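You operate a simulated robot arm through the tools that you are given. There is no shell and no other tool.

The job below is to be done with a simulated two-armed robot. You get a single attempt, and the scene is never put back.

## Task
Prove that the rig's relief holds the pressure at 200 kPa, then vent.
Fine: set the relief knob first, lock both cam levers on the blue cap, shut the vent, five strokes; the cap stays locked in, the vent ends open.

It is judged by the outcome, as a careful person would: the job done as asked, and still so three seconds after it is handed in. It fails if anything else is knocked over, pushed out of place, dropped, spilled or broken. Lids that push on must go on centred and level and be pressed home; caps that screw on are set level and turned clockwise until they are tight.

## Robot
Two 7-joint arms with fingered hands on one trunk that stands fixed in place. Base frame: the origin is at the foot of the trunk, x ahead of it, y to its left, z up; the work surface is at about z = 880. Readings come in mm, rad, newtons and seconds.
The left shoulder is at [36, 173, 1197], the right one opposite. With the tool pointing down near the work surface each hand reaches from about 340 to 780 mm from the base axis, measured 20 degrees to its own side. Payload 3.5 kg a hand.
The TCP of each hand is the grasp point between the finger pads, 25 mm short of the fingertips. In the tool frame z runs along the fingers and y along their closing line. The gripper opens to 88 mm; its body begins 29 mm behind the TCP. The gripper is a hand of 3 fingers: y runs from the thumb to the fingers, the wrist lies at [-13, -97, -162] in the tool frame, and closing takes about 1.5 s.
Orientation is that of the tool frame in the base frame, as [roll, pitch, yaw] about the fixed x, y, z axes, in that order (R = Rz(yaw) Ry(pitch) Rx(roll)). With the fingers straight down and the wrist toward the robot, the tool's x, y and z point along [0, 1, 0], [1, 0, 0] and [0, 0, -1] of the base frame.

## Interface
- The arms move only by the tool nudge_tool. It takes "left_rows", "right_rows" or both (then of equal length, played together; a hand with none holds still); each is a list of rows, each a list of 2 entries, a list of its own where there are three numbers: the shift along the base's x, y, z in mm, then the turn, a rotation vector about the base's x, y, z in rad. In form: [[[dx, dy, dz], [rx, ry, rz]], ...]. A call has 1 to 20 rows; each row is the pose to reach, as a shift and turn from the pose commanded when the call began. "left_jaw" and "right_jaw" are, for a hand that has rows, the closure, from 0 (fully open) to 1 (shut), set as the call begins (left out, the last holds). A row lasts 0.2 s, in which the tool goes at most 50 mm and 0.15 rad; a call with a longer step from one row to the next is refused whole, and so is a gripper value outside its range. A pose out of reach is approached as far as the arm can. The call stops where the force on the tool passes 90 N (or 10 N more than at its start, if that is more) or the arm is blocked; 0.2 s more then pass. The fingers move at their own pace (about 72 mm/s each) and stop on an object; they squeeze with about 29 N. The grip force told is the motor's: it shows also when the fingers shut on nothing. Time passes only in rows, and 0.2 s behind the last, so rows that repeat a pose let the fingers close. The reply holds the time, the measured pose of the TCP, the force on the tool along the base axes, the opening and the grip force, in the units named above and with some noise, with the torque about the TCP (base axes, N m) and any sound that the robot's microphone picked up.
- Cameras (640 x 400 px; columns grow to the right, rows downward): "scene" is now at [106.2, -56, 1426.1]; the picture's right is [-0.61, -0.79, 0.05], its down [-0.49, 0.33, -0.81] and it looks along [0.62, -0.52, -0.59] (base axes); focal length 230 px, centre (320, 200). "left" rides on the left gripper at [-58, -85, -100] in its tool frame; the picture's right is [-0.67, -0.35, 0.66], its down [0.68, -0.63, 0.37] and it looks along [0.29, 0.69, 0.66] (tool axes); focal length 261 px, centre (320, 200). "right" rides on the right gripper at [58, -85, -99] in its tool frame; the picture's right is [-0.67, 0.35, -0.66], its down [-0.68, -0.63, 0.37] and it looks along [-0.29, 0.69, 0.66] (tool axes); focal length 261 px, centre (320, 200). There is no depth. A picture from a camera that has moved, and an enlarged one, comes with that camera's place and axes in the base frame and with its lens.
- camera(camera): a new picture of that camera. No time passes.
- raise_lower(by): moves the trunk up (or, below 0, down) by that many mm; the arms and the scene camera ride with it, the base frame stays. It gives what a move gives, with no picture.
- move_fingers(index, middle, thumb_bend, thumb_turn, hand): sets how far each is bent, from 0 (flat) to 1 (curled in); at 0.3 the hand is open as for a grip, at 0.7 the pads meet at the TCP. One left out holds its place. A second passes; each finger stops where it meets its share of the squeeze, and holds until it gets a number again. A gripper value or a shape takes the hand back. It gives what a move gives, with no picture; readings hold the bend of each and the force on the fingers (four entries, about 0 where the hand has none), thumb and palm. thumb_turn goes from beside the hand (0) to across from the fingers (1), as for a grip.
- set_grasp(shape, hand): the hand has 3 fingers and takes this shape, open, in about a second: jaw (thumb against the fingers, like two jaws); tri (thumb and two fingers); tip (a fingertip pinch); poke (one finger out to press); point (the index stretched); flat (the hand flat); cup (the hand cupped); fist (a fist). The gripper value then closes the fingers along that shape, each until it touches; the sizes above hold for jaw. It gives what a move gives, with no picture.
- head_to(pan, tilt): turns the head with the scene camera to pan (to the left, within 1.501 rad either way) and tilt (down, from -0.506 to 1.204), counted from straight ahead of the robot (the tilt from the chest, where the trunk bows). It gives what a move gives.
- zoom(camera, box): a new picture of the part [left, top, right, bottom] of that camera's present view, enlarged. No time passes.
- close_job(): hands the job in; it is judged then, once.

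Nothing tells you positions but the pictures and the camera data. Unless the task says otherwise, let go and move clear before handing in.

The tools are called after ">>>" as a command line: name --argument value ..., lists and objects as JSON in quotes. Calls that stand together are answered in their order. nudge_tool: Moves the arms, as the interface text tells. Its arguments: {"type":"object","properties":{"left_rows":{"type":"array","items":{"type":"array"}},"left_jaw":{"type":"number"},"right_rows":{"type":"array","items":{"type":"array"}},"right_jaw":{"type":"number"}},"required":[]} The other tools are called the same way: raise_lower (by) moves the trunk up or down; set_grasp (shape, hand) gives the hand a shape; move_fingers (index, middle, thumb_bend, thumb_turn, hand) moves the fingers one by one; head_to (pan, tilt) turns the head that bears the scene camera; camera (camera) takes a picture; zoom (camera, box) takes an enlarged picture of a part of a camera's view; close_job () hands the job in.

At the start:

```text
time: 0.0
left_tool_pos: [459.5, -36.9, 1240.8]
left_tool_rot: [3.14, 0.0, 1.571]
left_wrist_force: [0.0, -0.7, -0.1]
left_ft_torque: [-0.01, -0.02, -0.02]
left_opening: 87.4
left_gripper_force: 0.1
left_shape: jaw
left_bend: [0.3, 0.3, 0.3, 0.98]
left_finger forces: [0.1, 0.0, 0.0, 0.0, 0.0, 0.1]
right_tool_pos: [342.0, -442.1, 1299.1]
right_tool_rot: [3.139, 0.002, 1.573]
right_wrist_force: [0.0, 0.4, -0.1]
right_ft_torque: [-0.01, -0.01, 0.0]
right_opening: 87.7
right_gripper_force: 0.0
right_shape: jaw
right_bend: [0.3, 0.3, 0.3, 0.98]
right_finger forces: [0.1, 0.1, 0.1, 0.0, 0.1, 0.0]
trunk travel left (down, up): [-275.0, 180.0]
head pan, tilt (commanded): [-0.665, 0.56]
```

scene: 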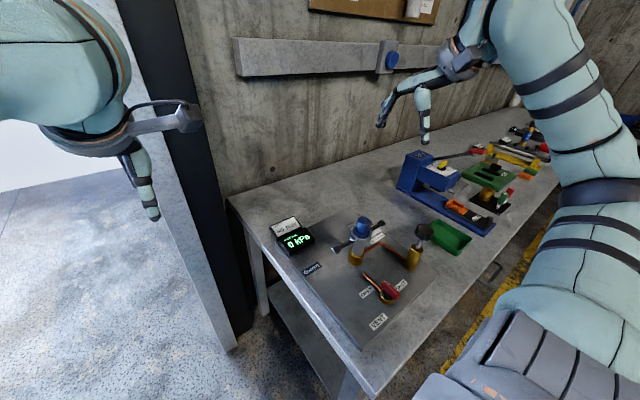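
right: 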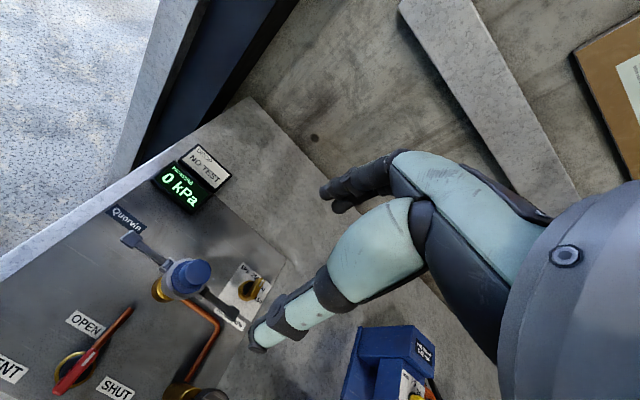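
left: 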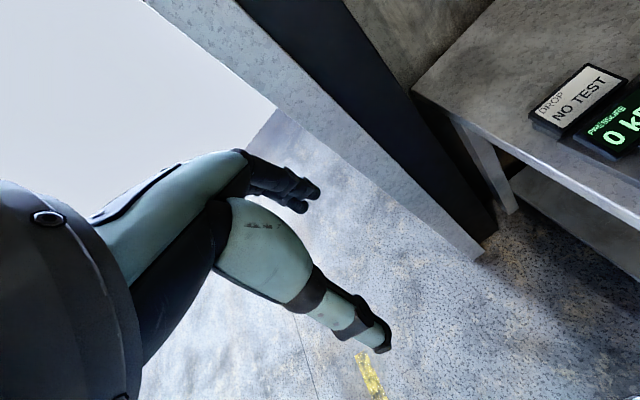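

I see a rig with a pressure display, a blue cap with cam levers, a vent valve (red handle, OPEN/SHUT), a pump, and a relief knob somewhere. I'll zoom in to look closely before moving anything.

>>> zoom --camera "scene" --box '[240, 190, 480, 350]'

>>> zoom --camera "right" --box '[0, 200, 300, 400]'

>>> zoom --camera "right" --box '[100, 130, 340, 330]'

>>> zoom --camera "scene" --box '[380, 90, 580, 260]'

```text
2.50 times, centred on (360, 270) of scene
camera zoom: at [106.2, -56.0, 1426.1], right [-0.61, -0.79, 0.05], down [-0.49, 0.33, -0.81], along [0.62, -0.52, -0.59], focal length 575 px, centre (220, 25)
```

zoom: 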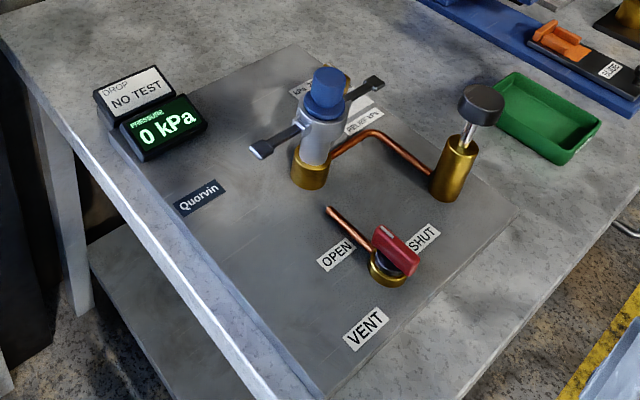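

```text
2.00 times, centred on (150, 300) of right
camera zoom: at [257.7, -383.4, 1399.1], right [0.35, -0.67, 0.66], down [-0.63, -0.69, -0.37], along [0.7, -0.29, -0.66], focal length 521 px, centre (660, 0)
```

zoom: 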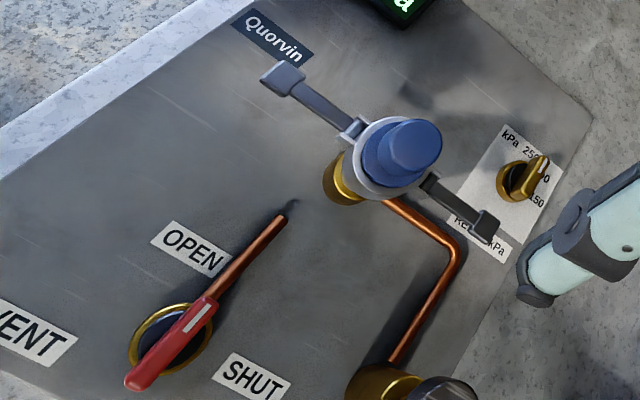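

```text
2.00 times, centred on (220, 230) of right
camera zoom: at [257.7, -383.4, 1399.1], right [0.35, -0.67, 0.66], down [-0.63, -0.69, -0.37], along [0.7, -0.29, -0.66], focal length 521 px, centre (520, 140)
```

zoom: 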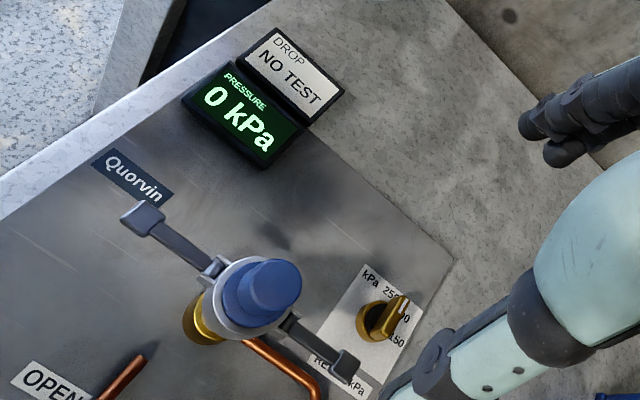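

```text
2.35 times, centred on (480, 175) of scene
camera zoom: at [106.2, -56.0, 1426.1], right [-0.61, -0.79, 0.05], down [-0.49, 0.33, -0.81], along [0.62, -0.52, -0.59], focal length 542 px, centre (-56, 259)
```

zoom: 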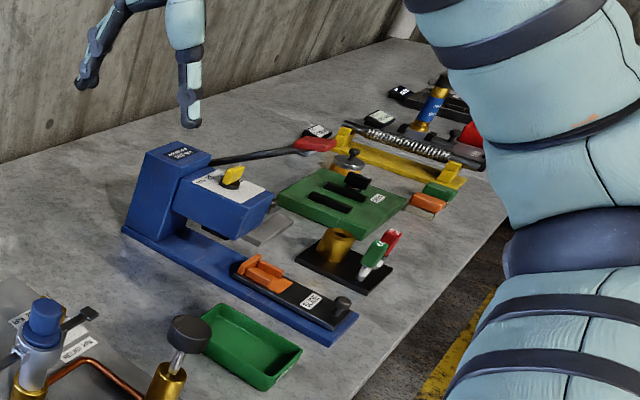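

The rig sits to the right of the robot: cap around (390,-445,1000), vent near (240,-410), pump near (270,-560), relief knob near (460,-563). I'll turn the head to look straight at it.

>>> head_to --pan -1.0 --tilt 0.72

>>> camera --camera "scene"

```text
time: 0.8
left_tool_pos: [459.4, -36.6, 1240.8]
left_tool_rot: [3.141, 0.001, 1.572]
left_wrist_force: [0.3, -0.1, 0.4]
left_ft_torque: [-0.02, -0.01, -0.01]
left_opening: 87.7
left_gripper_force: 0.1
left_shape: jaw
left_bend: [0.3, 0.3, 0.3, 0.98]
left_finger forces: [0.0, 0.0, 0.0, 0.0, 0.1, 0.0]
right_tool_pos: [342.9, -441.8, 1300.4]
right_tool_rot: [3.14, 0.001, 1.573]
right_wrist_force: [-0.1, -0.4, -0.1]
right_ft_torque: [0.01, 0.01, -0.04]
right_opening: 87.5
right_gripper_force: 0.0
right_shape: jaw
right_bend: [0.3, 0.3, 0.3, 0.98]
right_finger forces: [0.1, 0.1, 0.0, 0.0, 0.0, 0.1]
trunk travel left (down, up): [-275.0, 180.0]
head pan, tilt (commanded): [-1.0, 0.721]
```

```text
taken
camera scene: at [80.1, -71.6, 1414.3], right [-0.84, -0.54, 0.07], down [-0.42, 0.55, -0.72], along [0.35, -0.63, -0.69], focal length 230 px, centre (320, 200)
```

scene: 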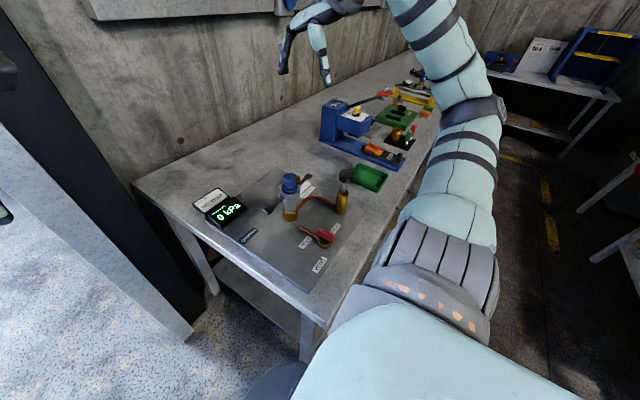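

The rig is now nearer the middle of view. I'll zoom in closely on each piece.

>>> zoom --camera "scene" --box '[190, 160, 370, 280]'

>>> zoom --camera "scene" --box '[260, 165, 360, 230]'

>>> zoom --camera "right" --box '[110, 210, 290, 340]'

```text
3.33 times, centred on (280, 220) of scene
camera zoom: at [80.1, -71.6, 1414.3], right [-0.84, -0.54, 0.07], down [-0.42, 0.55, -0.72], along [0.35, -0.63, -0.69], focal length 767 px, centre (453, 133)
```

zoom: 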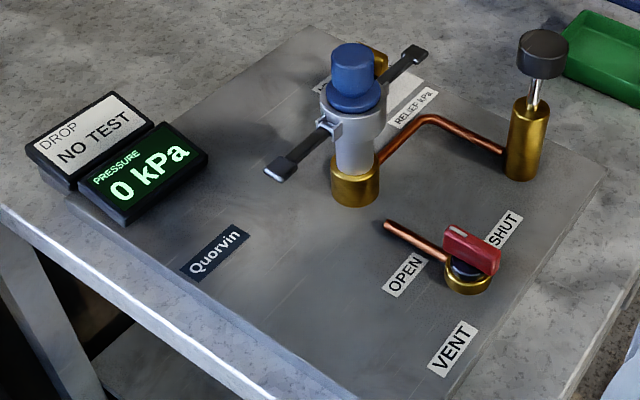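

```text
6.15 times, centred on (310, 198) of scene
camera zoom: at [80.1, -71.6, 1414.3], right [-0.84, -0.54, 0.07], down [-0.42, 0.55, -0.72], along [0.35, -0.63, -0.69], focal length 1416 px, centre (382, 215)
```

zoom: 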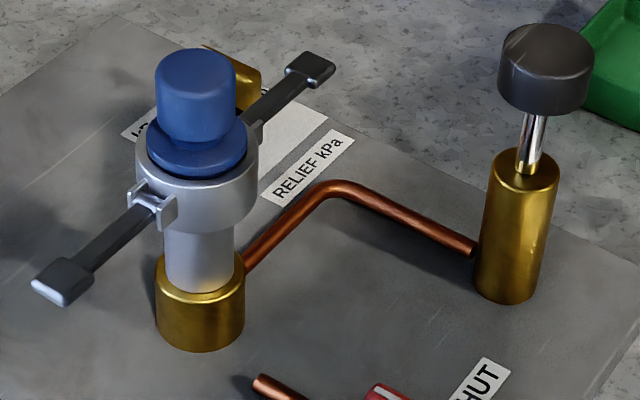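

```text
3.08 times, centred on (200, 275) of right
camera zoom: at [257.7, -383.3, 1399.1], right [0.35, -0.67, 0.66], down [-0.63, -0.69, -0.37], along [0.7, -0.29, -0.66], focal length 802 px, centre (689, -31)
```

zoom: 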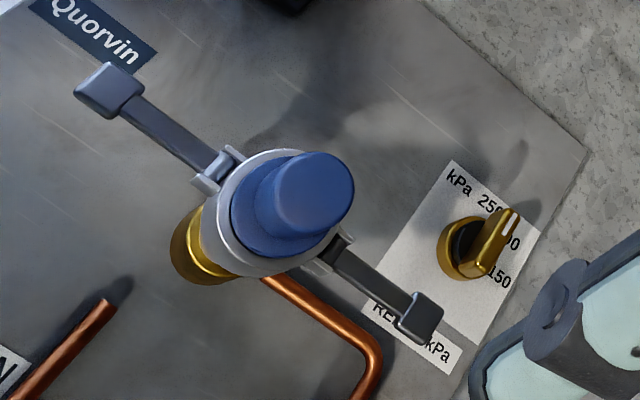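

The knob pointer is partially covering the scale. I'll zoom further on the relief knob, vent, and coupling from the right camera.

>>> zoom --camera "right" --box '[220, 250, 290, 335]'

>>> zoom --camera "right" --box '[40, 290, 160, 400]'

>>> zoom --camera "right" --box '[120, 220, 250, 320]'

```text
4.71 times, centred on (255, 292) of right
camera zoom: at [257.7, -383.3, 1399.1], right [0.35, -0.67, 0.66], down [-0.63, -0.69, -0.37], along [0.7, -0.29, -0.66], focal length 1227 px, centre (626, -235)
```

zoom: 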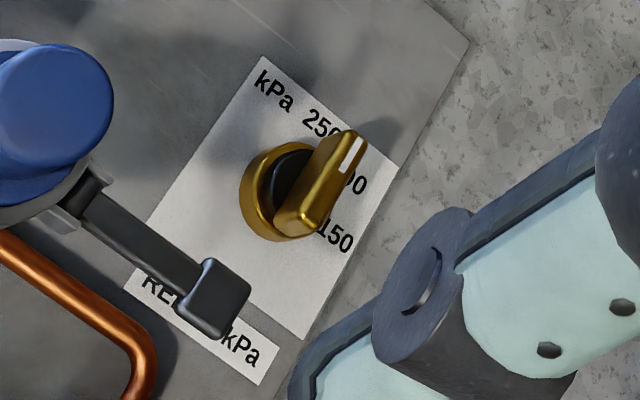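

```text
3.64 times, centred on (100, 345) of right
camera zoom: at [257.7, -383.3, 1399.1], right [0.35, -0.67, 0.66], down [-0.63, -0.69, -0.37], along [0.7, -0.29, -0.66], focal length 948 px, centre (1120, -327)
```

zoom: 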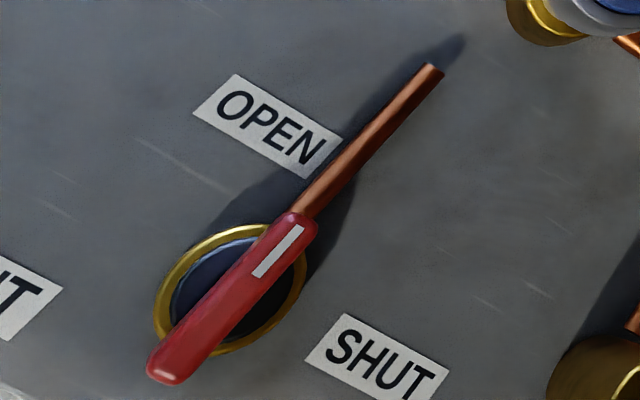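

```text
4.00 times, centred on (185, 270) of right
camera zoom: at [257.7, -383.3, 1399.1], right [0.35, -0.67, 0.66], down [-0.63, -0.69, -0.37], along [0.7, -0.29, -0.66], focal length 1043 px, centre (860, -80)
```

zoom: 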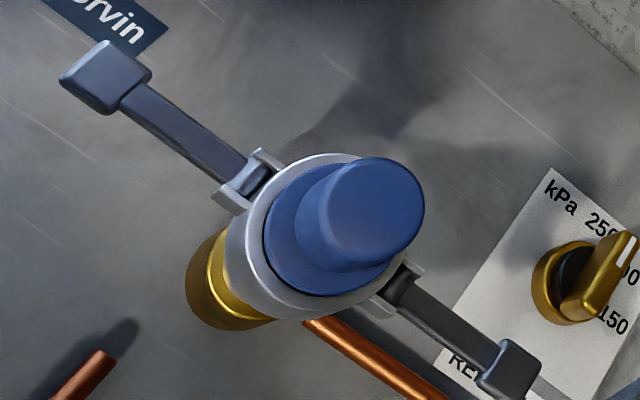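

Working out positions: valve handle is a bar along +x at about (245,-420,918) aligned with its pipe (OPEN), SHUT lies at -y; levers stick out level along ±y at z≈985 from the cap axis (382,-440); pump axis ≈(267,-547). I'll move the right hand at height so its camera looks steeply down on the relief knob.

>>> nudge_tool --right_rows '[[[35, -35, 0], [0, 0, 0]], [[70, -70, 0], [0, 0, 0]], [[105, -105, 0], [0, 0, 0]], [[140, -130, 0], [0, 0, 0]], [[170, -140, 0], [0, 0, 0]], [[170, -140, 0], [0, 0, 0]]]'

>>> camera --camera "right"

```text
time: 2.2
left_tool_pos: [458.0, -35.7, 1241.5]
left_tool_rot: [3.14, 0.0, 1.568]
left_wrist_force: [-1.0, -0.1, 0.1]
left_ft_torque: [-0.02, -0.02, 0.0]
left_opening: 87.7
left_gripper_force: 0.0
left_shape: jaw
left_bend: [0.3, 0.3, 0.3, 0.98]
left_finger forces: [0.0, 0.0, 0.0, 0.0, 0.0, 0.0]
right_tool_pos: [510.7, -580.9, 1306.1]
right_tool_rot: [3.132, 0.01, 1.575]
right_wrist_force: [0.3, -0.8, -0.8]
right_ft_torque: [-0.01, 0.02, 0.0]
right_opening: 87.6
right_gripper_force: 0.0
right_shape: jaw
right_bend: [0.3, 0.3, 0.3, 0.98]
right_finger forces: [0.0, 0.0, 0.0, 0.1, 0.0, 0.0]
right hand out of reach, approached as far as the arm can: row 5, 6
trunk travel left (down, up): [-275.0, 180.0]
head pan, tilt (commanded): [-1.0, 0.721]
```

```text
taken
camera right: at [424.2, -520.8, 1403.4], right [0.35, -0.66, 0.67], down [-0.62, -0.69, -0.36], along [0.7, -0.29, -0.65], focal length 261 px, centre (320, 200)
```

right: 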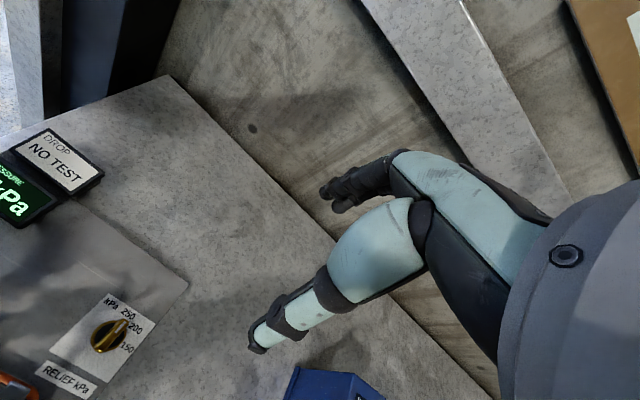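

>>> zoom --camera "right" --box '[35, 280, 195, 400]'

>>> zoom --camera "right" --box '[80, 300, 150, 360]'

>>> camera --camera "scene"

```text
3.33 times, centred on (115, 340) of right
camera zoom: at [424.2, -520.8, 1403.4], right [0.35, -0.66, 0.67], down [-0.62, -0.69, -0.36], along [0.7, -0.29, -0.65], focal length 869 px, centre (1003, -267)
```

zoom: 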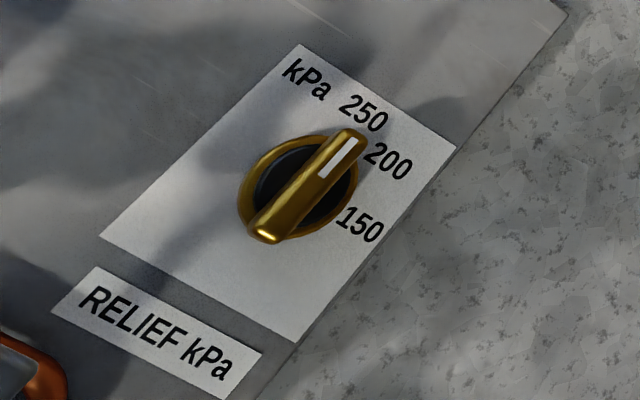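

```text
6.67 times, centred on (115, 330) of right
camera zoom: at [424.2, -520.8, 1403.4], right [0.35, -0.66, 0.67], down [-0.62, -0.69, -0.36], along [0.7, -0.29, -0.65], focal length 1738 px, centre (1687, -667)
```

zoom: 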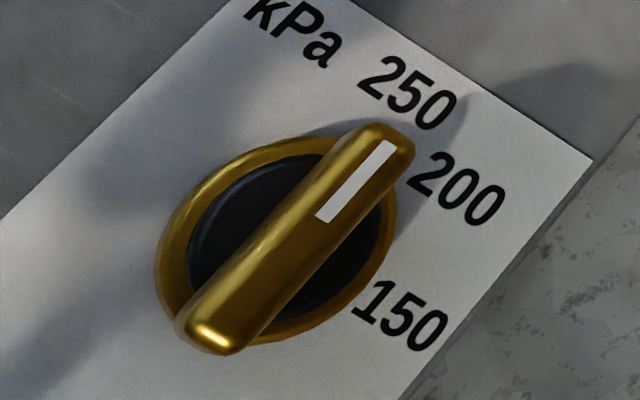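

```text
taken
camera scene: at [78.8, -71.4, 1414.4], right [-0.84, -0.54, 0.07], down [-0.42, 0.56, -0.72], along [0.35, -0.63, -0.69], focal length 230 px, centre (320, 200)
```

scene: 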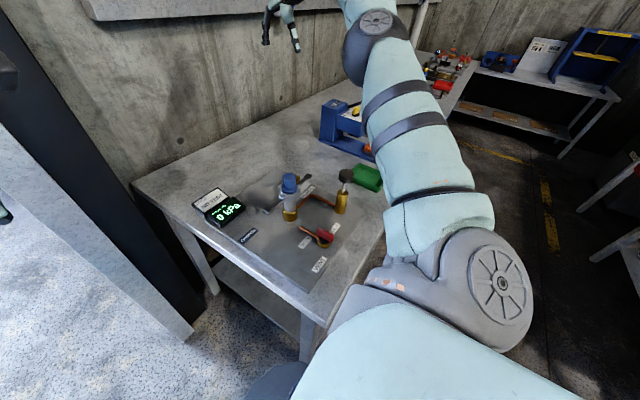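

The relief scale reads 250 at the +x direction, 200 at 45° clockwise, and 150 at 90° clockwise; the pointer is now on 250, axis ≈(459,-564), bar top ≈z 915. I'll bring the right hand above the knob and yaw it +90° to pinch across the bar, checking reach.

>>> nudge_tool --right_rows '[[[-5, 2, -30], [0, 0, 0.14]], [[-10, 4, -60], [0, 0, 0.28]], [[-15, 6, -90], [0, 0, 0.42]], [[-20, 8, -120], [0, 0, 0.56]], [[-25, 10, -140], [0, 0, 0.7]], [[-30, 12, -160], [0, 0, 0.84]], [[-35, 14, -170], [0, 0, 0.98]], [[-40, 16, -180], [0, 0, 1.12]], [[-45, 17, -180], [0, 0, 1.26]], [[-50, 18, -180], [0, 0, 1.4]], [[-52, 18, -180], [0, 0, 1.5]], [[-52, 18, -180], [0, 0, 1.571]], [[-52, 18, -180], [0, 0, 1.571]]]'

>>> camera --camera "right"

>>> camera --camera "scene"

```text
time: 5.0
left_tool_pos: [459.6, -35.3, 1240.5]
left_tool_rot: [-3.141, 0.002, 1.57]
left_wrist_force: [0.9, -0.7, 0.0]
left_ft_torque: [0.0, 0.0, -0.03]
left_opening: 87.7
left_gripper_force: 0.1
left_shape: jaw
left_bend: [0.3, 0.3, 0.3, 0.98]
left_finger forces: [0.1, 0.0, 0.0, 0.1, 0.0, 0.0]
right_tool_pos: [341.7, -441.7, 1076.8]
right_tool_rot: [-3.042, 0.06, 3.106]
right_wrist_force: [0.1, -1.5, 0.9]
right_ft_torque: [0.0, -0.02, -0.03]
right_opening: 87.8
right_gripper_force: 0.0
right_shape: jaw
right_bend: [0.3, 0.3, 0.3, 0.98]
right_finger forces: [0.0, 0.1, 0.0, 0.0, 0.0, 0.0]
right hand out of reach, approached as far as the arm can: row 3, 4, 5, 6, 7, 8, 9, 10, 11, 12, 13
trunk travel left (down, up): [-275.0, 180.0]
head pan, tilt (commanded): [-1.0, 0.721]
```

```text
taken
camera right: at [275.3, -514.0, 1180.4], right [0.65, 0.39, 0.66], down [0.68, -0.69, -0.26], along [0.35, 0.61, -0.71], focal length 261 px, centre (320, 200)
```

right: 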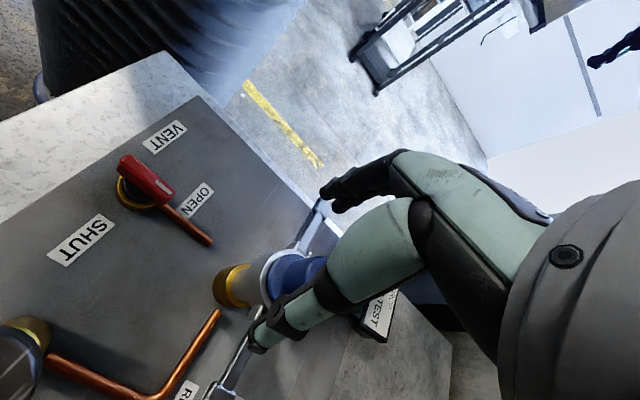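

```text
taken
camera scene: at [79.9, -71.7, 1414.3], right [-0.84, -0.54, 0.07], down [-0.42, 0.56, -0.72], along [0.35, -0.63, -0.69], focal length 230 px, centre (320, 200)
```

scene: 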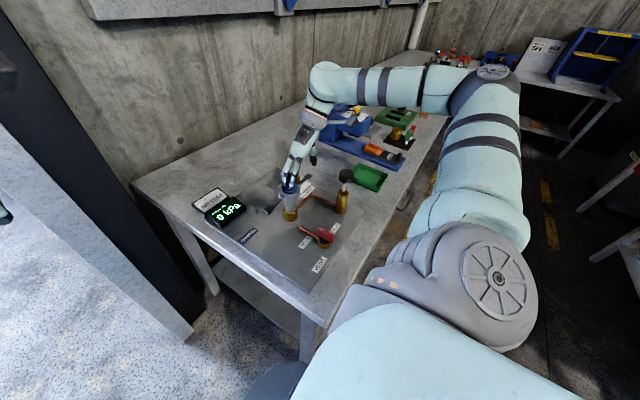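

The +90° yaw isn't reachable there, and the arm ended near the cap (no contact felt). I'll back up and turn the hand back toward its natural yaw right away.

>>> nudge_tool --right_rows '[[[0, 0, 25], [0, 0, -0.1]], [[0, 0, 50], [0, 0, -0.2]], [[0, 0, 75], [0, 0, -0.3]]]'

```text
time: 5.8
left_tool_pos: [459.0, -36.0, 1241.1]
left_tool_rot: [3.14, 0.001, 1.569]
left_wrist_force: [0.5, -0.2, 0.4]
left_ft_torque: [0.04, -0.01, -0.01]
left_opening: 87.7
left_gripper_force: 0.0
left_shape: jaw
left_bend: [0.3, 0.3, 0.3, 0.98]
left_finger forces: [0.1, 0.0, 0.1, 0.0, 0.0, 0.0]
right_tool_pos: [342.4, -446.0, 1149.5]
right_tool_rot: [-3.04, 0.058, 2.802]
right_wrist_force: [-0.4, -0.2, 0.4]
right_ft_torque: [-0.01, 0.0, 0.03]
right_opening: 87.9
right_gripper_force: 0.1
right_shape: jaw
right_bend: [0.3, 0.3, 0.3, 0.98]
right_finger forces: [0.0, 0.0, 0.0, 0.0, 0.0, 0.1]
trunk travel left (down, up): [-275.0, 180.0]
head pan, tilt (commanded): [-1.0, 0.721]
```

I'm clear now. Let me look at my own fingers closely to judge their spacing, before choosing how to turn the knob.

>>> zoom --camera "right" --box '[230, 120, 470, 370]'

>>> zoom --camera "scene" --box '[240, 50, 380, 230]'

```text
1.60 times, centred on (350, 245) of right
camera zoom: at [256.2, -493.9, 1254.7], right [0.73, 0.18, 0.66], down [0.44, -0.86, -0.26], along [0.52, 0.48, -0.71], focal length 417 px, centre (272, 128)
```

zoom: 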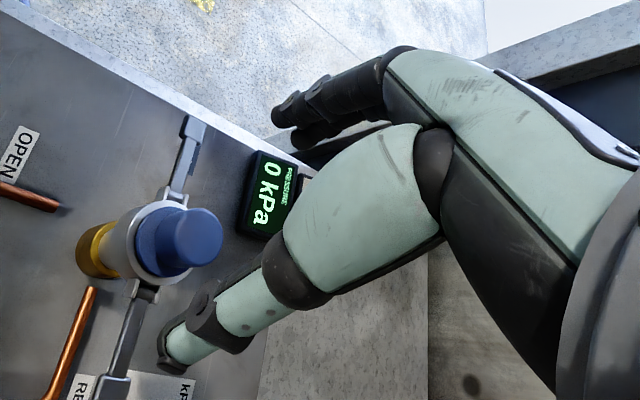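

```text
2.22 times, centred on (310, 140) of scene
camera zoom: at [79.8, -71.7, 1414.3], right [-0.84, -0.54, 0.07], down [-0.42, 0.56, -0.72], along [0.35, -0.63, -0.69], focal length 512 px, centre (342, 333)
```

zoom: 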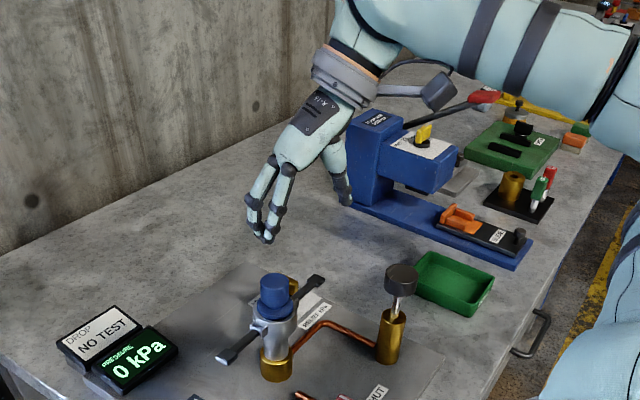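

The index and middle fingers lie side by side opposite the thumb. I'll restore a vertical tool with natural yaw, rising to z≈1180 above the knob, then test which yaws are reachable.

>>> nudge_tool --right_rows '[[[0, 0, 20], [0.012, -0.006, -0.137]], [[0, 0, 40], [0.025, -0.012, -0.274]], [[10, -10, 40], [0.038, -0.0175, -0.41]], [[25, -25, 40], [0.05, -0.023, -0.547]], [[40, -40, 40], [0.063, -0.029, -0.684]], [[55, -55, 40], [0.075, -0.035, -0.82]], [[70, -70, 40], [0.088, -0.041, -0.957]], [[85, -85, 35], [0.1, -0.047, -1.094]], [[100, -100, 30], [0.113, -0.0525, -1.231]], [[117, -118, 30], [0.113, -0.0525, -1.231]], [[117, -118, 30], [0.113, -0.0525, -1.231]]]'

```text
time: 8.2
left_tool_pos: [459.6, -35.3, 1241.0]
left_tool_rot: [-3.14, 0.0, 1.571]
left_wrist_force: [0.3, -0.4, 0.7]
left_ft_torque: [-0.01, 0.02, 0.0]
left_opening: 87.7
left_gripper_force: 0.1
left_shape: jaw
left_bend: [0.3, 0.3, 0.3, 0.98]
left_finger forces: [0.1, 0.0, 0.0, 0.1, 0.0, 0.0]
right_tool_pos: [458.9, -565.8, 1180.2]
right_tool_rot: [3.14, 0.001, 1.568]
right_wrist_force: [0.3, -0.2, -0.3]
right_ft_torque: [0.01, 0.0, -0.02]
right_opening: 87.8
right_gripper_force: 0.1
right_shape: jaw
right_bend: [0.3, 0.3, 0.3, 0.98]
right_finger forces: [0.0, 0.1, 0.1, 0.0, 0.0, 0.0]
trunk travel left (down, up): [-275.0, 180.0]
head pan, tilt (commanded): [-1.0, 0.721]
```

Good pose. Now I'll test yawing clockwise (negative) in place.

>>> nudge_tool --right_rows '[[[0, 0, 0], [0, 0, -0.14]], [[0, 0, 0], [0, 0, -0.28]], [[0, 0, 0], [0, 0, -0.42]], [[0, 0, 0], [0, 0, -0.56]], [[0, 0, 0], [0, 0, -0.7]], [[0, 0, 0], [0, 0, -0.785]], [[0, 0, 0], [0, 0, -0.92]], [[0, 0, 0], [0, 0, -1.06]], [[0, 0, 0], [0, 0, -1.2]]]'

>>> camera --camera "scene"

```text
time: 10.2
left_tool_pos: [460.1, -36.2, 1239.4]
left_tool_rot: [3.141, 0.0, 1.572]
left_wrist_force: [1.0, 0.7, -1.1]
left_ft_torque: [0.01, 0.0, -0.03]
left_opening: 87.6
left_gripper_force: 0.2
left_shape: jaw
left_bend: [0.3, 0.3, 0.3, 0.98]
left_finger forces: [0.0, 0.1, 0.0, 0.1, 0.0, 0.1]
right_tool_pos: [459.5, -565.2, 1179.4]
right_tool_rot: [3.139, 0.002, 0.365]
right_wrist_force: [-0.1, 0.2, -0.7]
right_ft_torque: [0.0, 0.0, -0.01]
right_opening: 87.8
right_gripper_force: 0.1
right_shape: jaw
right_bend: [0.3, 0.3, 0.3, 0.98]
right_finger forces: [0.0, 0.0, 0.0, 0.1, 0.0, 0.0]
trunk travel left (down, up): [-275.0, 180.0]
head pan, tilt (commanded): [-1.0, 0.721]
```

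```text
taken
camera scene: at [80.6, -71.1, 1414.3], right [-0.84, -0.54, 0.07], down [-0.42, 0.56, -0.72], along [0.35, -0.63, -0.69], focal length 230 px, centre (320, 200)
```

scene: 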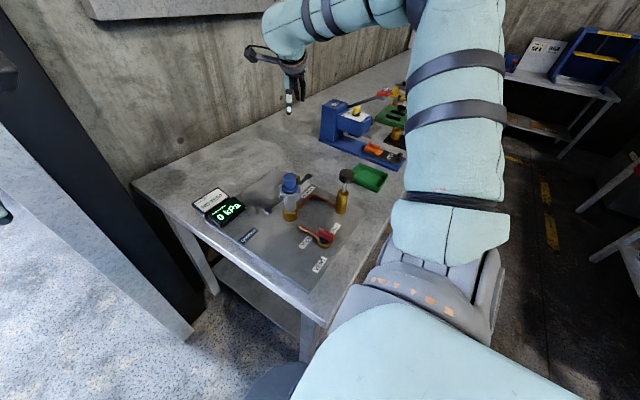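

Clockwise yaw works well so far. I'll continue to −2.36 rad to see whether a full pinch-and-turn is feasible.

>>> nudge_tool --right_rows '[[[0, 0, 0], [0, 0, -0.14]], [[0, 0, 0], [0, 0, -0.28]], [[0, 0, 0], [0, 0, -0.42]], [[0, 0, 0], [0, 0, -0.56]], [[0, 0, 0], [0, 0, -0.7]], [[0, 0, 0], [0, 0, -0.785]], [[0, 0, 0], [0, 0, -0.92]], [[0, 0, 0], [0, 0, -1.06]], [[0, 0, 0], [0, 0, -1.16]]]'

>>> camera --camera "right"

>>> camera --camera "scene"

```text
time: 12.2
left_tool_pos: [458.6, -36.1, 1240.8]
left_tool_rot: [-3.14, -0.001, 1.574]
left_wrist_force: [-0.5, 0.8, 0.1]
left_ft_torque: [0.0, -0.02, 0.02]
left_opening: 87.4
left_gripper_force: 0.0
left_shape: jaw
left_bend: [0.3, 0.3, 0.3, 0.98]
left_finger forces: [0.1, 0.0, 0.1, 0.0, 0.1, 0.1]
right_tool_pos: [444.6, -580.4, 1172.6]
right_tool_rot: [3.141, 0.0, -0.791]
right_wrist_force: [-1.0, -0.7, -0.3]
right_ft_torque: [0.01, 0.03, -0.03]
right_opening: 88.0
right_gripper_force: 0.0
right_shape: jaw
right_bend: [0.3, 0.3, 0.3, 0.98]
right_finger forces: [0.0, 0.0, 0.1, 0.0, 0.0, 0.1]
right hand out of reach, approached as far as the arm can: row 9
trunk travel left (down, up): [-275.0, 180.0]
head pan, tilt (commanded): [-1.0, 0.721]
```

```text
taken
camera right: at [545.2, -560.5, 1272.6], right [-0.72, 0.23, 0.66], down [-0.03, 0.93, -0.37], along [-0.69, -0.28, -0.66], focal length 261 px, centre (320, 200)
```

right: 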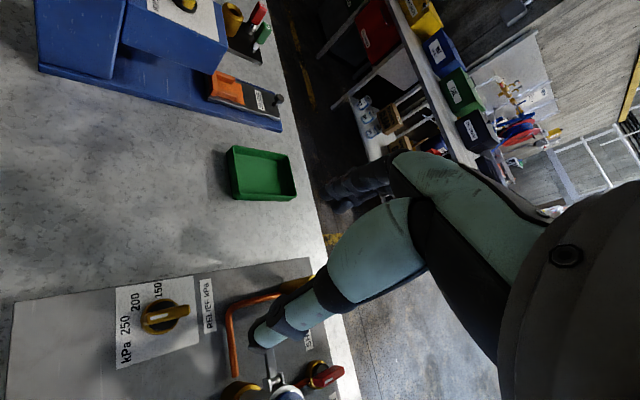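

```text
taken
camera scene: at [79.4, -72.1, 1414.3], right [-0.84, -0.54, 0.07], down [-0.42, 0.56, -0.72], along [0.35, -0.63, -0.69], focal length 230 px, centre (320, 200)
```

scene: 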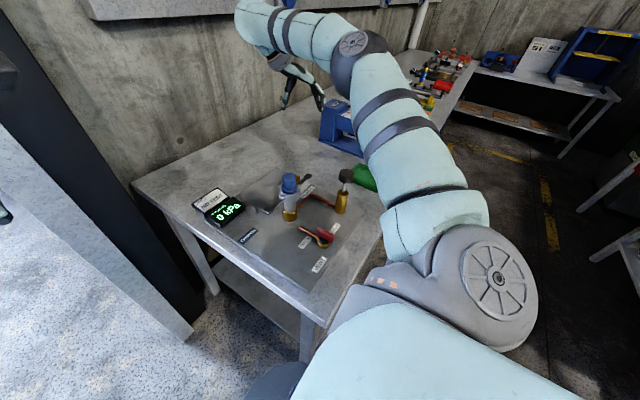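

Clockwise yaw of −90° to about −130° is reachable, so a pinch-and-turn works. From this side I get another angle on the knob; zooming to triangulate its height.

>>> zoom --camera "right" --box '[100, 260, 260, 370]'

>>> zoom --camera "right" --box '[200, 310, 380, 400]'

```text
3.64 times, centred on (180, 315) of right
camera zoom: at [545.2, -560.5, 1272.6], right [-0.72, 0.23, 0.66], down [-0.03, 0.93, -0.37], along [-0.69, -0.28, -0.66], focal length 948 px, centre (829, -218)
```

zoom: 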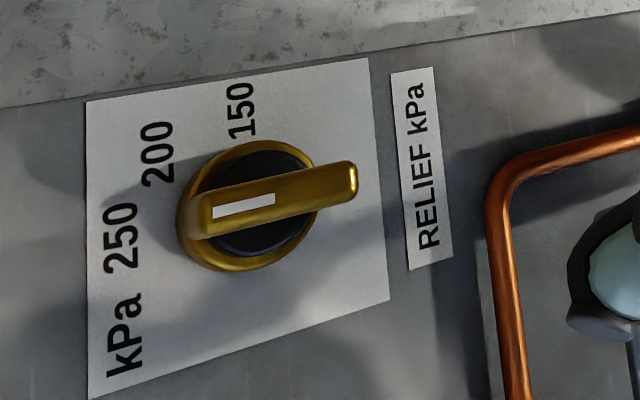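

```text
3.56 times, centred on (290, 355) of right
camera zoom: at [545.2, -560.5, 1272.6], right [-0.72, 0.23, 0.66], down [-0.03, 0.93, -0.37], along [-0.69, -0.28, -0.66], focal length 927 px, centre (427, -351)
```

zoom: 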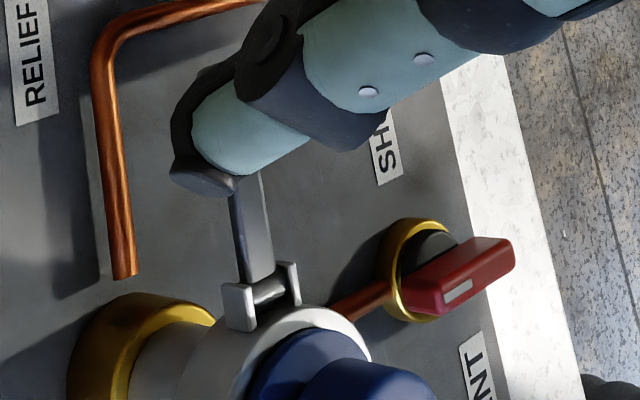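

The knob bar spans x≈441–481 at y≈−563, top z≈920, pointing at 250. I'll set yaw so the closing line is across the bar (along y) and lower to z≈1000 first.

>>> nudge_tool --right_rows '[[[3, 3, -5], [0, 0, 0.13]], [[6, 6, -15], [0, 0, 0.26]], [[9, 9, -25], [0, 0, 0.39]], [[12, 12, -40], [0, 0, 0.52]], [[15, 15, -60], [0, 0, 0.65]], [[15.9, 17.4, -80], [0, 0, 0.791]], [[15.9, 17.4, -100], [0, 0, 0.791]], [[15.9, 17.4, -130], [0, 0, 0.791]], [[15.9, 17.4, -160], [0, 0, 0.791]], [[15.9, 17.4, -172], [0, 0, 0.791]], [[15.9, 17.4, -172], [0, 0, 0.791]]]'

>>> camera --camera "right"

>>> camera --camera "scene"

```text
time: 14.6
left_tool_pos: [459.8, -36.2, 1240.4]
left_tool_rot: [3.141, 0.0, 1.574]
left_wrist_force: [0.2, 0.0, 1.2]
left_ft_torque: [0.03, -0.01, 0.02]
left_opening: 88.0
left_gripper_force: 0.1
left_shape: jaw
left_bend: [0.3, 0.3, 0.3, 0.98]
left_finger forces: [0.0, 0.0, 0.1, 0.0, 0.0, 0.1]
right_tool_pos: [459.5, -562.5, 1001.1]
right_tool_rot: [3.139, 0.002, 0.0]
right_wrist_force: [-0.8, -0.4, -0.2]
right_ft_torque: [-0.01, 0.01, 0.0]
right_opening: 87.7
right_gripper_force: 0.0
right_shape: jaw
right_bend: [0.3, 0.3, 0.3, 0.98]
right_finger forces: [0.0, 0.0, 0.0, 0.0, 0.0, 0.0]
trunk travel left (down, up): [-275.0, 180.0]
head pan, tilt (commanded): [-1.0, 0.721]
```

```text
taken
camera right: at [517.9, -475.7, 1100.3], right [-0.67, -0.35, 0.66], down [-0.69, 0.63, -0.37], along [-0.29, -0.7, -0.66], focal length 261 px, centre (320, 200)
```

right: 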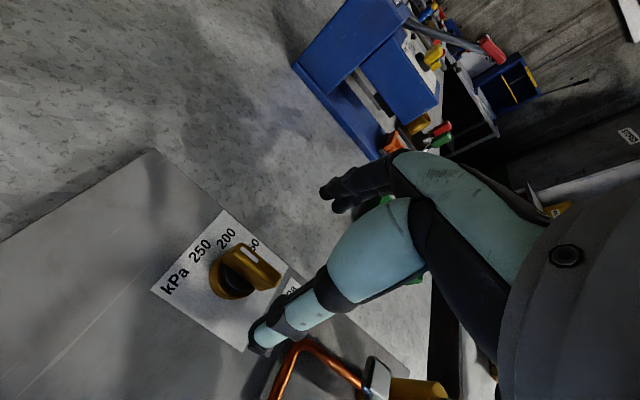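

```text
taken
camera scene: at [80.0, -71.4, 1414.3], right [-0.84, -0.54, 0.07], down [-0.42, 0.56, -0.72], along [0.35, -0.63, -0.69], focal length 230 px, centre (320, 200)
```

scene: 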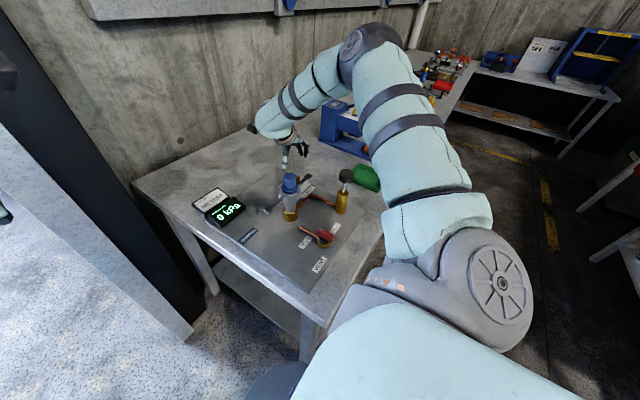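

Pose is good. Checking clearance to the cap in the scene view before descending.

>>> zoom --camera "scene" --box '[230, 100, 350, 220]'

>>> zoom --camera "right" --box '[140, 160, 420, 400]'

```text
3.33 times, centred on (290, 160) of scene
camera zoom: at [80.0, -71.4, 1414.3], right [-0.84, -0.54, 0.07], down [-0.42, 0.56, -0.72], along [0.35, -0.63, -0.69], focal length 767 px, centre (420, 333)
```

zoom: 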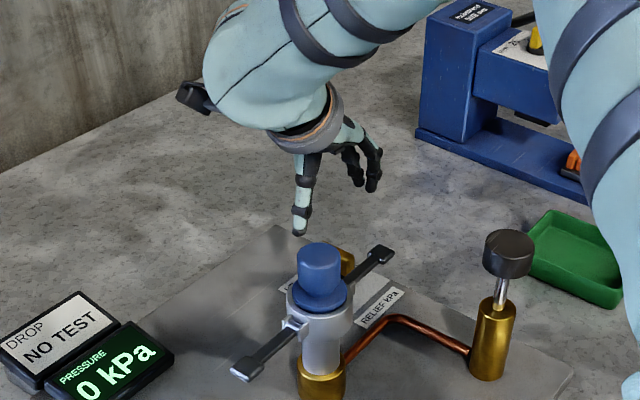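

```text
1.67 times, centred on (280, 280) of right
camera zoom: at [517.9, -475.7, 1100.3], right [-0.67, -0.35, 0.66], down [-0.69, 0.63, -0.37], along [-0.29, -0.7, -0.66], focal length 434 px, centre (387, 67)
```

zoom: 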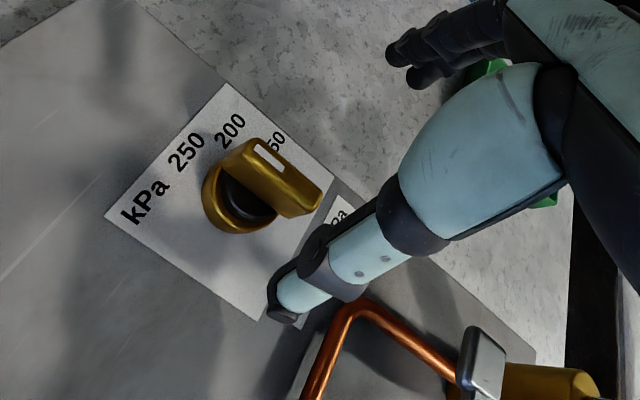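

Clearance looks about 30 mm at the wrist. Descending around the knob bar to z≈929, then looking before closing.

>>> nudge_tool --right_rows '[[[1, -0.5, -20], [0, 0, 0]], [[1, -0.5, -40], [0, 0, 0]], [[1, -0.5, -58], [0, 0, 0]], [[1, -0.5, -72], [0, 0, 0]], [[1, -0.5, -72], [0, 0, 0]]]'

>>> zoom --camera "right" --box '[140, 160, 420, 400]'

>>> zoom --camera "scene" --box '[230, 100, 350, 220]'

```text
time: 15.8
left_tool_pos: [459.5, -35.4, 1241.4]
left_tool_rot: [3.141, -0.001, 1.572]
left_wrist_force: [0.1, 0.2, -0.5]
left_ft_torque: [-0.01, -0.02, 0.0]
left_opening: 87.5
left_gripper_force: 0.2
left_shape: jaw
left_bend: [0.3, 0.3, 0.3, 0.98]
left_finger forces: [0.0, 0.0, 0.0, 0.0, 0.0, 0.1]
right_tool_pos: [442.7, -559.6, 951.8]
right_tool_rot: [3.14, 0.0, 0.0]
right_wrist_force: [0.7, 0.3, -0.7]
right_ft_torque: [-0.01, -0.01, 0.03]
right_opening: 87.8
right_gripper_force: 0.2
right_shape: jaw
right_bend: [0.3, 0.3, 0.3, 0.98]
right_finger forces: [0.0, 0.1, 0.1, 0.1, 0.0, 0.1]
right hand out of reach, approached as far as the arm can: row 2, 3, 4, 5
trunk travel left (down, up): [-275.0, 180.0]
head pan, tilt (commanded): [-1.0, 0.721]
```

```text
1.67 times, centred on (280, 280) of right
camera zoom: at [499.8, -472.5, 1051.4], right [-0.67, -0.35, 0.66], down [-0.69, 0.63, -0.37], along [-0.29, -0.69, -0.66], focal length 434 px, centre (387, 67)
```

zoom: 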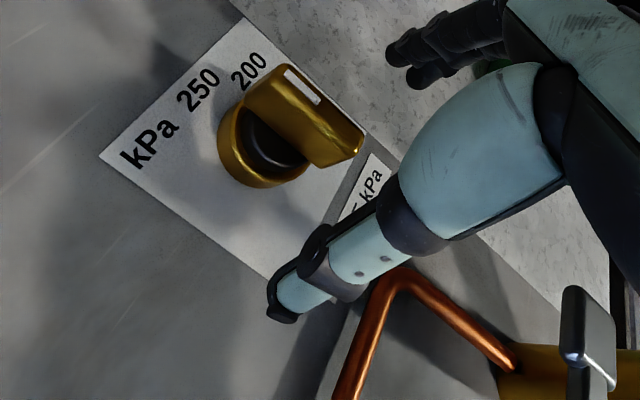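

```text
3.33 times, centred on (290, 160) of scene
camera zoom: at [80.0, -71.5, 1414.3], right [-0.84, -0.54, 0.07], down [-0.42, 0.56, -0.72], along [0.35, -0.63, -0.69], focal length 767 px, centre (420, 333)
```

zoom: 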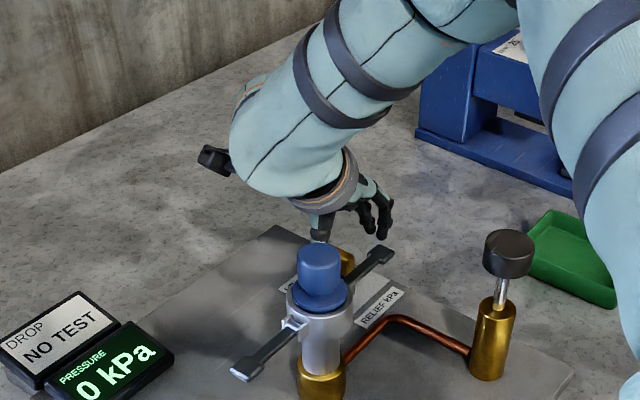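

The hand cannot get lower in this yaw with the trunk at this height. I'll lift the hand back up, then lower the trunk so the arm works in a more favourable range.

>>> nudge_tool --right_rows '[[[5, -1, 40], [0, 0, 0]], [[10, -2, 80], [0, 0, 0]], [[17, -3, 120], [0, 0, 0]], [[17, -3, 160], [0, 0, 0]], [[17, -3, 175], [0, 0, 0]], [[17, -3, 175], [0, 0, 0]]]'

>>> raise_lower --by -50

>>> camera --camera "scene"

```text
time: 17.2
left_tool_pos: [460.0, -36.0, 1241.5]
left_tool_rot: [-3.141, -0.001, 1.571]
left_wrist_force: [0.1, 0.6, 0.2]
left_ft_torque: [0.02, 0.0, 0.0]
left_opening: 87.6
left_gripper_force: 0.0
left_shape: jaw
left_bend: [0.3, 0.3, 0.3, 0.98]
left_finger forces: [0.0, 0.0, 0.1, 0.0, 0.0, 0.0]
right_tool_pos: [460.6, -562.1, 1126.7]
right_tool_rot: [-3.14, 0.002, -0.002]
right_wrist_force: [0.2, -0.1, 1.0]
right_ft_torque: [0.0, 0.02, 0.0]
right_opening: 88.0
right_gripper_force: 0.2
right_shape: jaw
right_bend: [0.3, 0.3, 0.3, 0.98]
right_finger forces: [0.0, 0.0, 0.0, 0.0, 0.0, 0.1]
trunk travel left (down, up): [-275.0, 180.0]
head pan, tilt (commanded): [-1.0, 0.721]
```

```text
time: 18.1
left_tool_pos: [459.0, -35.9, 1191.6]
left_tool_rot: [3.141, 0.0, 1.57]
left_wrist_force: [-0.3, 0.2, 0.3]
left_ft_torque: [-0.01, 0.02, 0.03]
left_opening: 87.6
left_gripper_force: 0.0
left_shape: jaw
left_bend: [0.3, 0.3, 0.3, 0.98]
left_finger forces: [0.0, 0.1, 0.0, 0.1, 0.0, 0.0]
right_tool_pos: [458.3, -561.2, 1077.8]
right_tool_rot: [3.14, -0.001, 0.0]
right_wrist_force: [0.8, -0.1, 0.3]
right_ft_torque: [-0.01, 0.02, 0.0]
right_opening: 87.9
right_gripper_force: 0.1
right_shape: jaw
right_bend: [0.3, 0.3, 0.3, 0.98]
right_finger forces: [0.1, 0.0, 0.1, 0.0, 0.0, 0.1]
trunk travel left (down, up): [-225.0, 230.0]
head pan, tilt (commanded): [-1.0, 0.721]
```

```text
taken
camera scene: at [106.1, -71.6, 1358.4], right [-0.83, -0.54, 0.12], down [-0.46, 0.56, -0.69], along [0.31, -0.63, -0.71], focal length 230 px, centre (320, 200)
```

scene: 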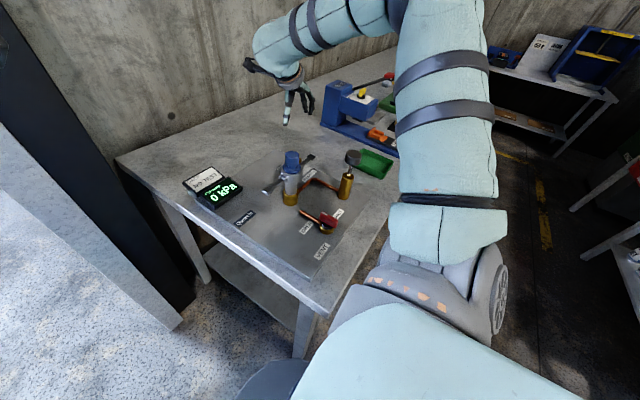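

Lowering works smoothly. I'll lower another 40 mm.

>>> raise_lower --by -40

>>> nudge_tool --right_rows '[[[1, -1, -10], [0, 0, 0]], [[1, -1, -25], [0, 0, 0]], [[1, -1, -40], [0, 0, 0]], [[1, -1, -40], [0, 0, 0]]]'

>>> camera --camera "scene"

```text
time: 19.0
left_tool_pos: [458.9, -35.8, 1151.9]
left_tool_rot: [3.139, 0.0, 1.572]
left_wrist_force: [0.4, 1.1, -0.4]
left_ft_torque: [-0.03, 0.01, 0.03]
left_opening: 87.4
left_gripper_force: 0.0
left_shape: jaw
left_bend: [0.3, 0.3, 0.3, 0.98]
left_finger forces: [0.0, 0.0, 0.1, 0.1, 0.0, 0.0]
right_tool_pos: [458.3, -561.1, 1036.8]
right_tool_rot: [3.138, 0.001, 0.0]
right_wrist_force: [-0.3, -0.4, 0.2]
right_ft_torque: [-0.01, 0.0, 0.0]
right_opening: 87.8
right_gripper_force: 0.1
right_shape: jaw
right_bend: [0.3, 0.3, 0.3, 0.98]
right_finger forces: [0.0, 0.0, 0.0, 0.0, 0.1, 0.0]
trunk travel left (down, up): [-185.0, 270.0]
head pan, tilt (commanded): [-1.0, 0.721]
```

```text
time: 20.0
left_tool_pos: [460.7, -35.9, 1150.2]
left_tool_rot: [3.141, 0.001, 1.57]
left_wrist_force: [-0.1, -0.2, -0.4]
left_ft_torque: [0.01, 0.0, -0.02]
left_opening: 87.6
left_gripper_force: 0.1
left_shape: jaw
left_bend: [0.3, 0.3, 0.3, 0.98]
left_finger forces: [0.0, 0.0, 0.0, 0.1, 0.0, 0.0]
right_tool_pos: [459.7, -561.5, 996.4]
right_tool_rot: [3.139, 0.002, -0.001]
right_wrist_force: [0.1, -0.1, -0.2]
right_ft_torque: [0.01, 0.02, 0.03]
right_opening: 87.8
right_gripper_force: 0.0
right_shape: jaw
right_bend: [0.3, 0.3, 0.3, 0.98]
right_finger forces: [0.1, 0.0, 0.0, 0.1, 0.0, 0.0]
trunk travel left (down, up): [-185.0, 270.0]
head pan, tilt (commanded): [-1.0, 0.721]
```

```text
taken
camera scene: at [133.5, -71.5, 1310.7], right [-0.83, -0.54, 0.16], down [-0.49, 0.56, -0.67], along [0.27, -0.63, -0.73], focal length 230 px, centre (320, 200)
```

scene: 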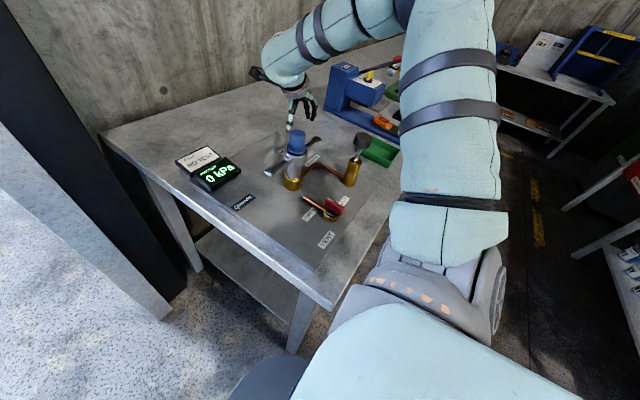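

Still reachable. Descending to z≈930 around the knob.

>>> nudge_tool --right_rows '[[[0.8, -1.5, -20], [0, 0, 0]], [[0.8, -1.5, -40], [0, 0, 0]], [[0.8, -1.5, -55], [0, 0, 0]], [[0.8, -1.5, -66], [0, 0, 0]], [[0.8, -1.5, -66], [0, 0, 0]]]'

>>> zoom --camera "right" --box '[140, 130, 420, 400]'

>>> zoom --camera "scene" --box '[240, 60, 360, 220]'

```text
time: 21.2
left_tool_pos: [459.5, -36.0, 1151.3]
left_tool_rot: [3.141, 0.0, 1.571]
left_wrist_force: [0.2, 0.2, 1.0]
left_ft_torque: [0.02, 0.02, -0.04]
left_opening: 87.5
left_gripper_force: 0.0
left_shape: jaw
left_bend: [0.3, 0.3, 0.3, 0.98]
left_finger forces: [0.0, 0.0, 0.0, 0.0, 0.1, 0.0]
right_tool_pos: [459.9, -562.8, 930.5]
right_tool_rot: [3.14, 0.0, -0.001]
right_wrist_force: [-0.4, -0.2, 0.2]
right_ft_torque: [0.0, -0.01, 0.02]
right_opening: 87.6
right_gripper_force: 0.1
right_shape: jaw
right_bend: [0.3, 0.3, 0.3, 0.98]
right_finger forces: [0.0, 0.0, 0.1, 0.0, 0.0, 0.0]
trunk travel left (down, up): [-185.0, 270.0]
head pan, tilt (commanded): [-1.0, 0.721]
```

```text
1.48 times, centred on (280, 265) of right
camera zoom: at [518.3, -476.7, 1029.8], right [-0.67, -0.35, 0.66], down [-0.69, 0.63, -0.37], along [-0.29, -0.69, -0.66], focal length 386 px, centre (379, 104)
```

zoom: 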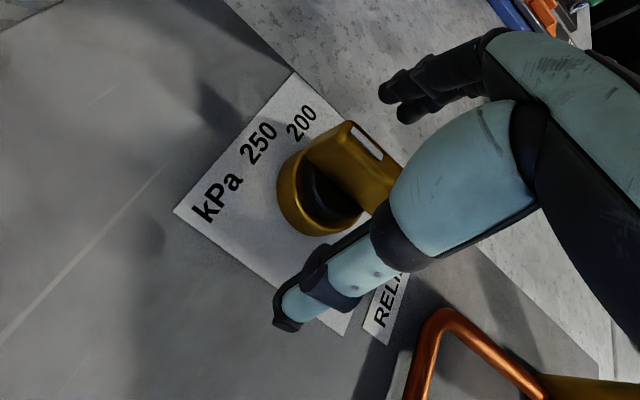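

```text
2.50 times, centred on (300, 140) of scene
camera zoom: at [133.3, -71.5, 1310.8], right [-0.83, -0.54, 0.16], down [-0.49, 0.56, -0.67], along [0.27, -0.63, -0.73], focal length 575 px, centre (370, 350)
```

zoom: 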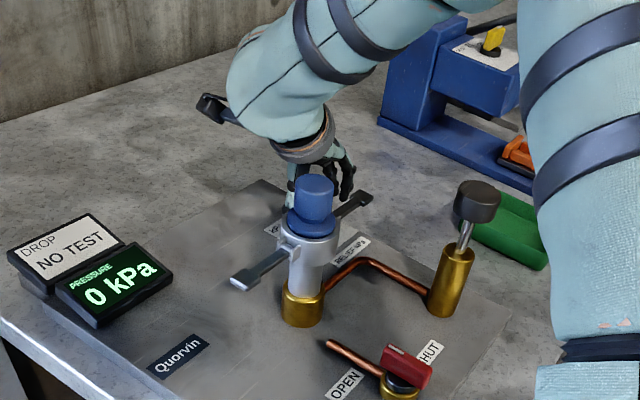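

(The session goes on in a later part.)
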